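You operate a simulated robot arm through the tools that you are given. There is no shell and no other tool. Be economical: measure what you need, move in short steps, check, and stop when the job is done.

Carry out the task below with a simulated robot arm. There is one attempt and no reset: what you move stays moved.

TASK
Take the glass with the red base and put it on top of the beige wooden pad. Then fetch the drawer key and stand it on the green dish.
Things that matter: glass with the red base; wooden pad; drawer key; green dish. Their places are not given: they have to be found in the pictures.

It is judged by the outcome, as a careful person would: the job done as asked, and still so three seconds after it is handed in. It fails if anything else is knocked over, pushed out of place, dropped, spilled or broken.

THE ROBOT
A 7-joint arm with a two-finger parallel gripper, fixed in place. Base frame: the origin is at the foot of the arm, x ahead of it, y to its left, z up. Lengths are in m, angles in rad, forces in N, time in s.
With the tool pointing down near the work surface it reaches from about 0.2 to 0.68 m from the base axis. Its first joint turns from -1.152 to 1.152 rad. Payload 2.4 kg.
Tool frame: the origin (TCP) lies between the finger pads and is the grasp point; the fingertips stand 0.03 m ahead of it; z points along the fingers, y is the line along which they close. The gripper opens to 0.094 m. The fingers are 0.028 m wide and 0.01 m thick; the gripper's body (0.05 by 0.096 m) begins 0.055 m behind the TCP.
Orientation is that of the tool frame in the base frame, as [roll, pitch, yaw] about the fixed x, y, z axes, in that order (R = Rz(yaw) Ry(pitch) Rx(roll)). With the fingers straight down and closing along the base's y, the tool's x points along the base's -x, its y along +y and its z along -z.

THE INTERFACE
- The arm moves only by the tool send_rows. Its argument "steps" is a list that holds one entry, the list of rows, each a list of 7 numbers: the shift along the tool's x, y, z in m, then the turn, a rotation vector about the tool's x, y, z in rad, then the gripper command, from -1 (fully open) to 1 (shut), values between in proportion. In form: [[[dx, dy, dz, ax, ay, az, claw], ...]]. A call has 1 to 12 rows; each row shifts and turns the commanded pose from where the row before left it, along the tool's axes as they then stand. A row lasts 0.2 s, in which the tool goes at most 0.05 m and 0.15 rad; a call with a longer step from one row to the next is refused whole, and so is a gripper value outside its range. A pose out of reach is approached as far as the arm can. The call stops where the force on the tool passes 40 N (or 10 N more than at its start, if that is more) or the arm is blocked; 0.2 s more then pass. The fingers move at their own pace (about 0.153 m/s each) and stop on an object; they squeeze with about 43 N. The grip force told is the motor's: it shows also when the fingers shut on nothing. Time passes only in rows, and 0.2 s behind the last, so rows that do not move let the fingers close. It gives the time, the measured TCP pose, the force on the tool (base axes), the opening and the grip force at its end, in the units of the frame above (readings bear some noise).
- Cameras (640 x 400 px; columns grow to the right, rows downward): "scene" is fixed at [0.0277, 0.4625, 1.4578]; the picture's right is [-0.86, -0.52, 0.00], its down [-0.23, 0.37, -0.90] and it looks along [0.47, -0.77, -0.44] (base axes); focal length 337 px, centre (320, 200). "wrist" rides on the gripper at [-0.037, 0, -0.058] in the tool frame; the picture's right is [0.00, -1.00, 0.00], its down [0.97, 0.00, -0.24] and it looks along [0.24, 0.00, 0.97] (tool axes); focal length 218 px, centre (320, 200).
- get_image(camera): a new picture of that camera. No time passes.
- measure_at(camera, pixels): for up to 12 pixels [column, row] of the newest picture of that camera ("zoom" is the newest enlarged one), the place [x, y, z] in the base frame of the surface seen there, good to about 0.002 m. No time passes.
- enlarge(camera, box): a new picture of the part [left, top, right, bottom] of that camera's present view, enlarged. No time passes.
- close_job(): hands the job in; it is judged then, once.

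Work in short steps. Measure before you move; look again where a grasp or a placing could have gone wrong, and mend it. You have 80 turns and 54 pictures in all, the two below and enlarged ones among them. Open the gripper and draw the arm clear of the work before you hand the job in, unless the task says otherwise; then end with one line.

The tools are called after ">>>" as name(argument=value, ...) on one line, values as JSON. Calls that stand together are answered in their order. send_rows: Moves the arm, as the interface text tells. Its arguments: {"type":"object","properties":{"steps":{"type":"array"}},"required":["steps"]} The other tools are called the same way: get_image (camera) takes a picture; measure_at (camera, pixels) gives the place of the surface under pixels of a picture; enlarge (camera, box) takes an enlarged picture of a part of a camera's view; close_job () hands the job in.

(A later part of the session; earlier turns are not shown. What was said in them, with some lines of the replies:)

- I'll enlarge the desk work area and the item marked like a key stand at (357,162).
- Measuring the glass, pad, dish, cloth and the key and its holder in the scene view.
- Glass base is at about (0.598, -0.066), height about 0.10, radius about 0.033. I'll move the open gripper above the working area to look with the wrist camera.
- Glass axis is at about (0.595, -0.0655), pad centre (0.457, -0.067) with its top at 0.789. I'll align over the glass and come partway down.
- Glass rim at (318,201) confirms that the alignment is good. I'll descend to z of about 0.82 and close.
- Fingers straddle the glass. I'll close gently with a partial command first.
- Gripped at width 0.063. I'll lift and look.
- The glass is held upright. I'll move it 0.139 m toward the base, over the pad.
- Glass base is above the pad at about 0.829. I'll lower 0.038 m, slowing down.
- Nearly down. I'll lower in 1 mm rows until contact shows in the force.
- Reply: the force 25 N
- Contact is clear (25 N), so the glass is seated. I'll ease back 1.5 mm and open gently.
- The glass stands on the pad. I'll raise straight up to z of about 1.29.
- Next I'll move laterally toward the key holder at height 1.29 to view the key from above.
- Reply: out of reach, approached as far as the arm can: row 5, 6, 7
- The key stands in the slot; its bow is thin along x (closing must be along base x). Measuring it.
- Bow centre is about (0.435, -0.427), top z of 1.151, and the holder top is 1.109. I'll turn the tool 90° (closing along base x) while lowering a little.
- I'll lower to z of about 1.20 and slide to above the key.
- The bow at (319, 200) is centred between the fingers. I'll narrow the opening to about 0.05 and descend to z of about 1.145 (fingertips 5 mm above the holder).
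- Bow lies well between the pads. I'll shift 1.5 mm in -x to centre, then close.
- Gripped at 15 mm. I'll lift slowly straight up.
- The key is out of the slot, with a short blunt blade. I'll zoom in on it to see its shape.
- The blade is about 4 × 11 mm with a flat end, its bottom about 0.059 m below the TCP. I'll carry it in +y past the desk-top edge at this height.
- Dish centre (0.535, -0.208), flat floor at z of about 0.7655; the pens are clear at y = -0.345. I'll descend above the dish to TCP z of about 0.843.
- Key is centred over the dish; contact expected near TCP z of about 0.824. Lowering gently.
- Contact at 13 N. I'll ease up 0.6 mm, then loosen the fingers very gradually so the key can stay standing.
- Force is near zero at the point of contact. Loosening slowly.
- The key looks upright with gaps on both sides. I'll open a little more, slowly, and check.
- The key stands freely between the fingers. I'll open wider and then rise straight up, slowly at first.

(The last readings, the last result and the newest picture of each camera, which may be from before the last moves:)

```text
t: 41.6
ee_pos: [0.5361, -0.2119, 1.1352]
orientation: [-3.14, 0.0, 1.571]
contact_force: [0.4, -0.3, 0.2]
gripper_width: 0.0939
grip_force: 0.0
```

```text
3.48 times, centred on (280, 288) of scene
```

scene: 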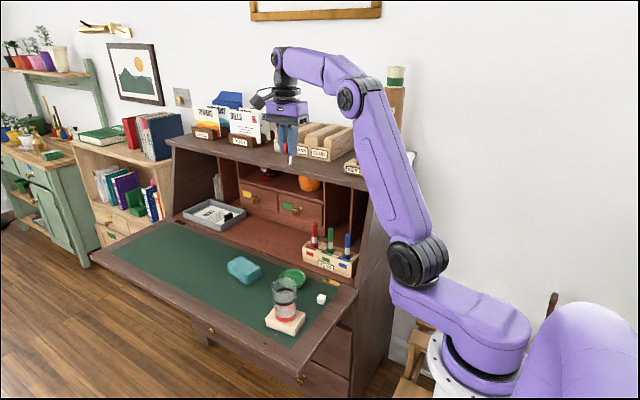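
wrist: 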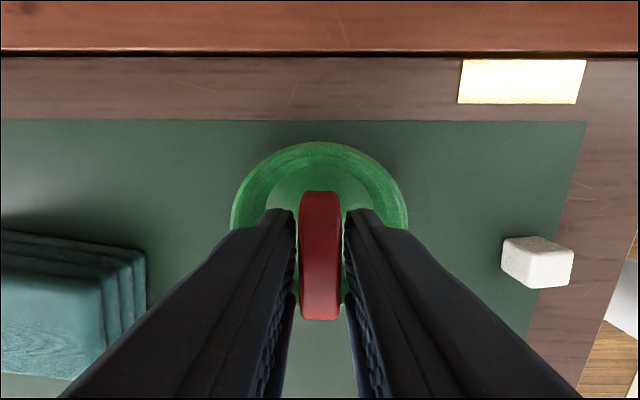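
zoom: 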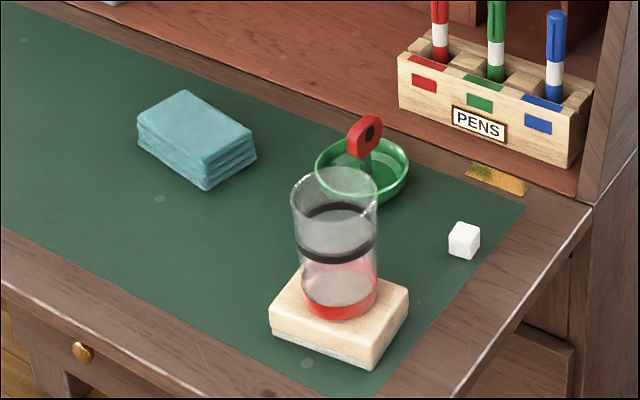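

The key stands upright in the dish and the glass is on the pad. I'll draw up farther and let time pass to check stability.

>>> send_rows(steps=[[[0, -0.02, -0.04, 0, 0, 0, -1], [0, -0.02, -0.04, 0, 0, 0, -1], [0, -0.03, -0.03, 0, 0, 0, -1], [0, -0.04, 0, 0, 0, 0, -1], [0, -0.04, 0, 0, 0, 0, -1], [0, 0, 0, 0, 0, 0, -1], [0, 0, 0, 0, 0, 0, -1], [0, 0, 0, 0, 0, 0, -1], [0, 0, 0, 0, 0, 0, -1], [0, 0, 0, 0, 0, 0, -1], [0, 0, 0, 0, 0, 0, -1], [0, 0, 0, 0, 0, 0, -1]]])

>>> get_image(camera="scene")

>>> enlarge(camera="scene", box=[220, 230, 340, 345])

```text
t: 44.2
ee_pos: [0.387, -0.2113, 1.2441]
orientation: [-3.141, -0.001, 1.573]
contact_force: [-0.4, 0.4, -0.3]
gripper_width: 0.094
grip_force: 0.1
```

```text
12 pictures are left
```

scene: 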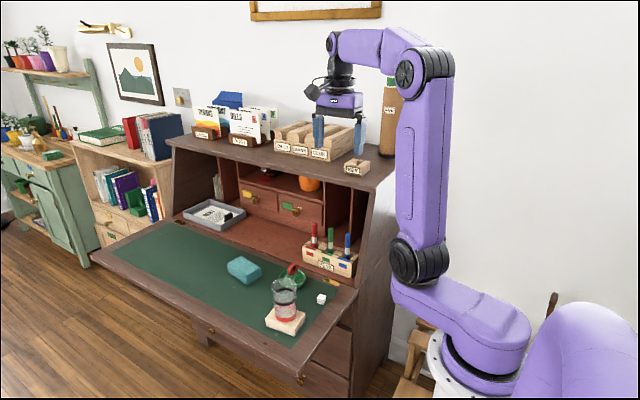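

```text
3.48 times, centred on (280, 288) of scene
```

zoom: 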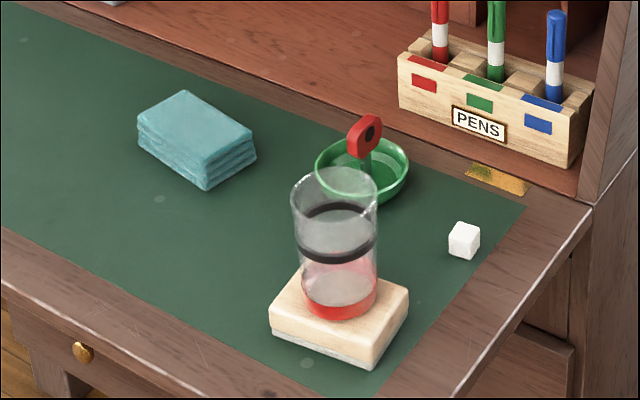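

Everything is stable, the gripper is open and the arm is clear. Handing in.

>>> close_job()

```text
The job is handed in.
```

The glass with the red base is on the wooden pad and the drawer key is standing upright on the green dish; both stayed put for more than two seconds before I handed in, and nothing else looked moved.
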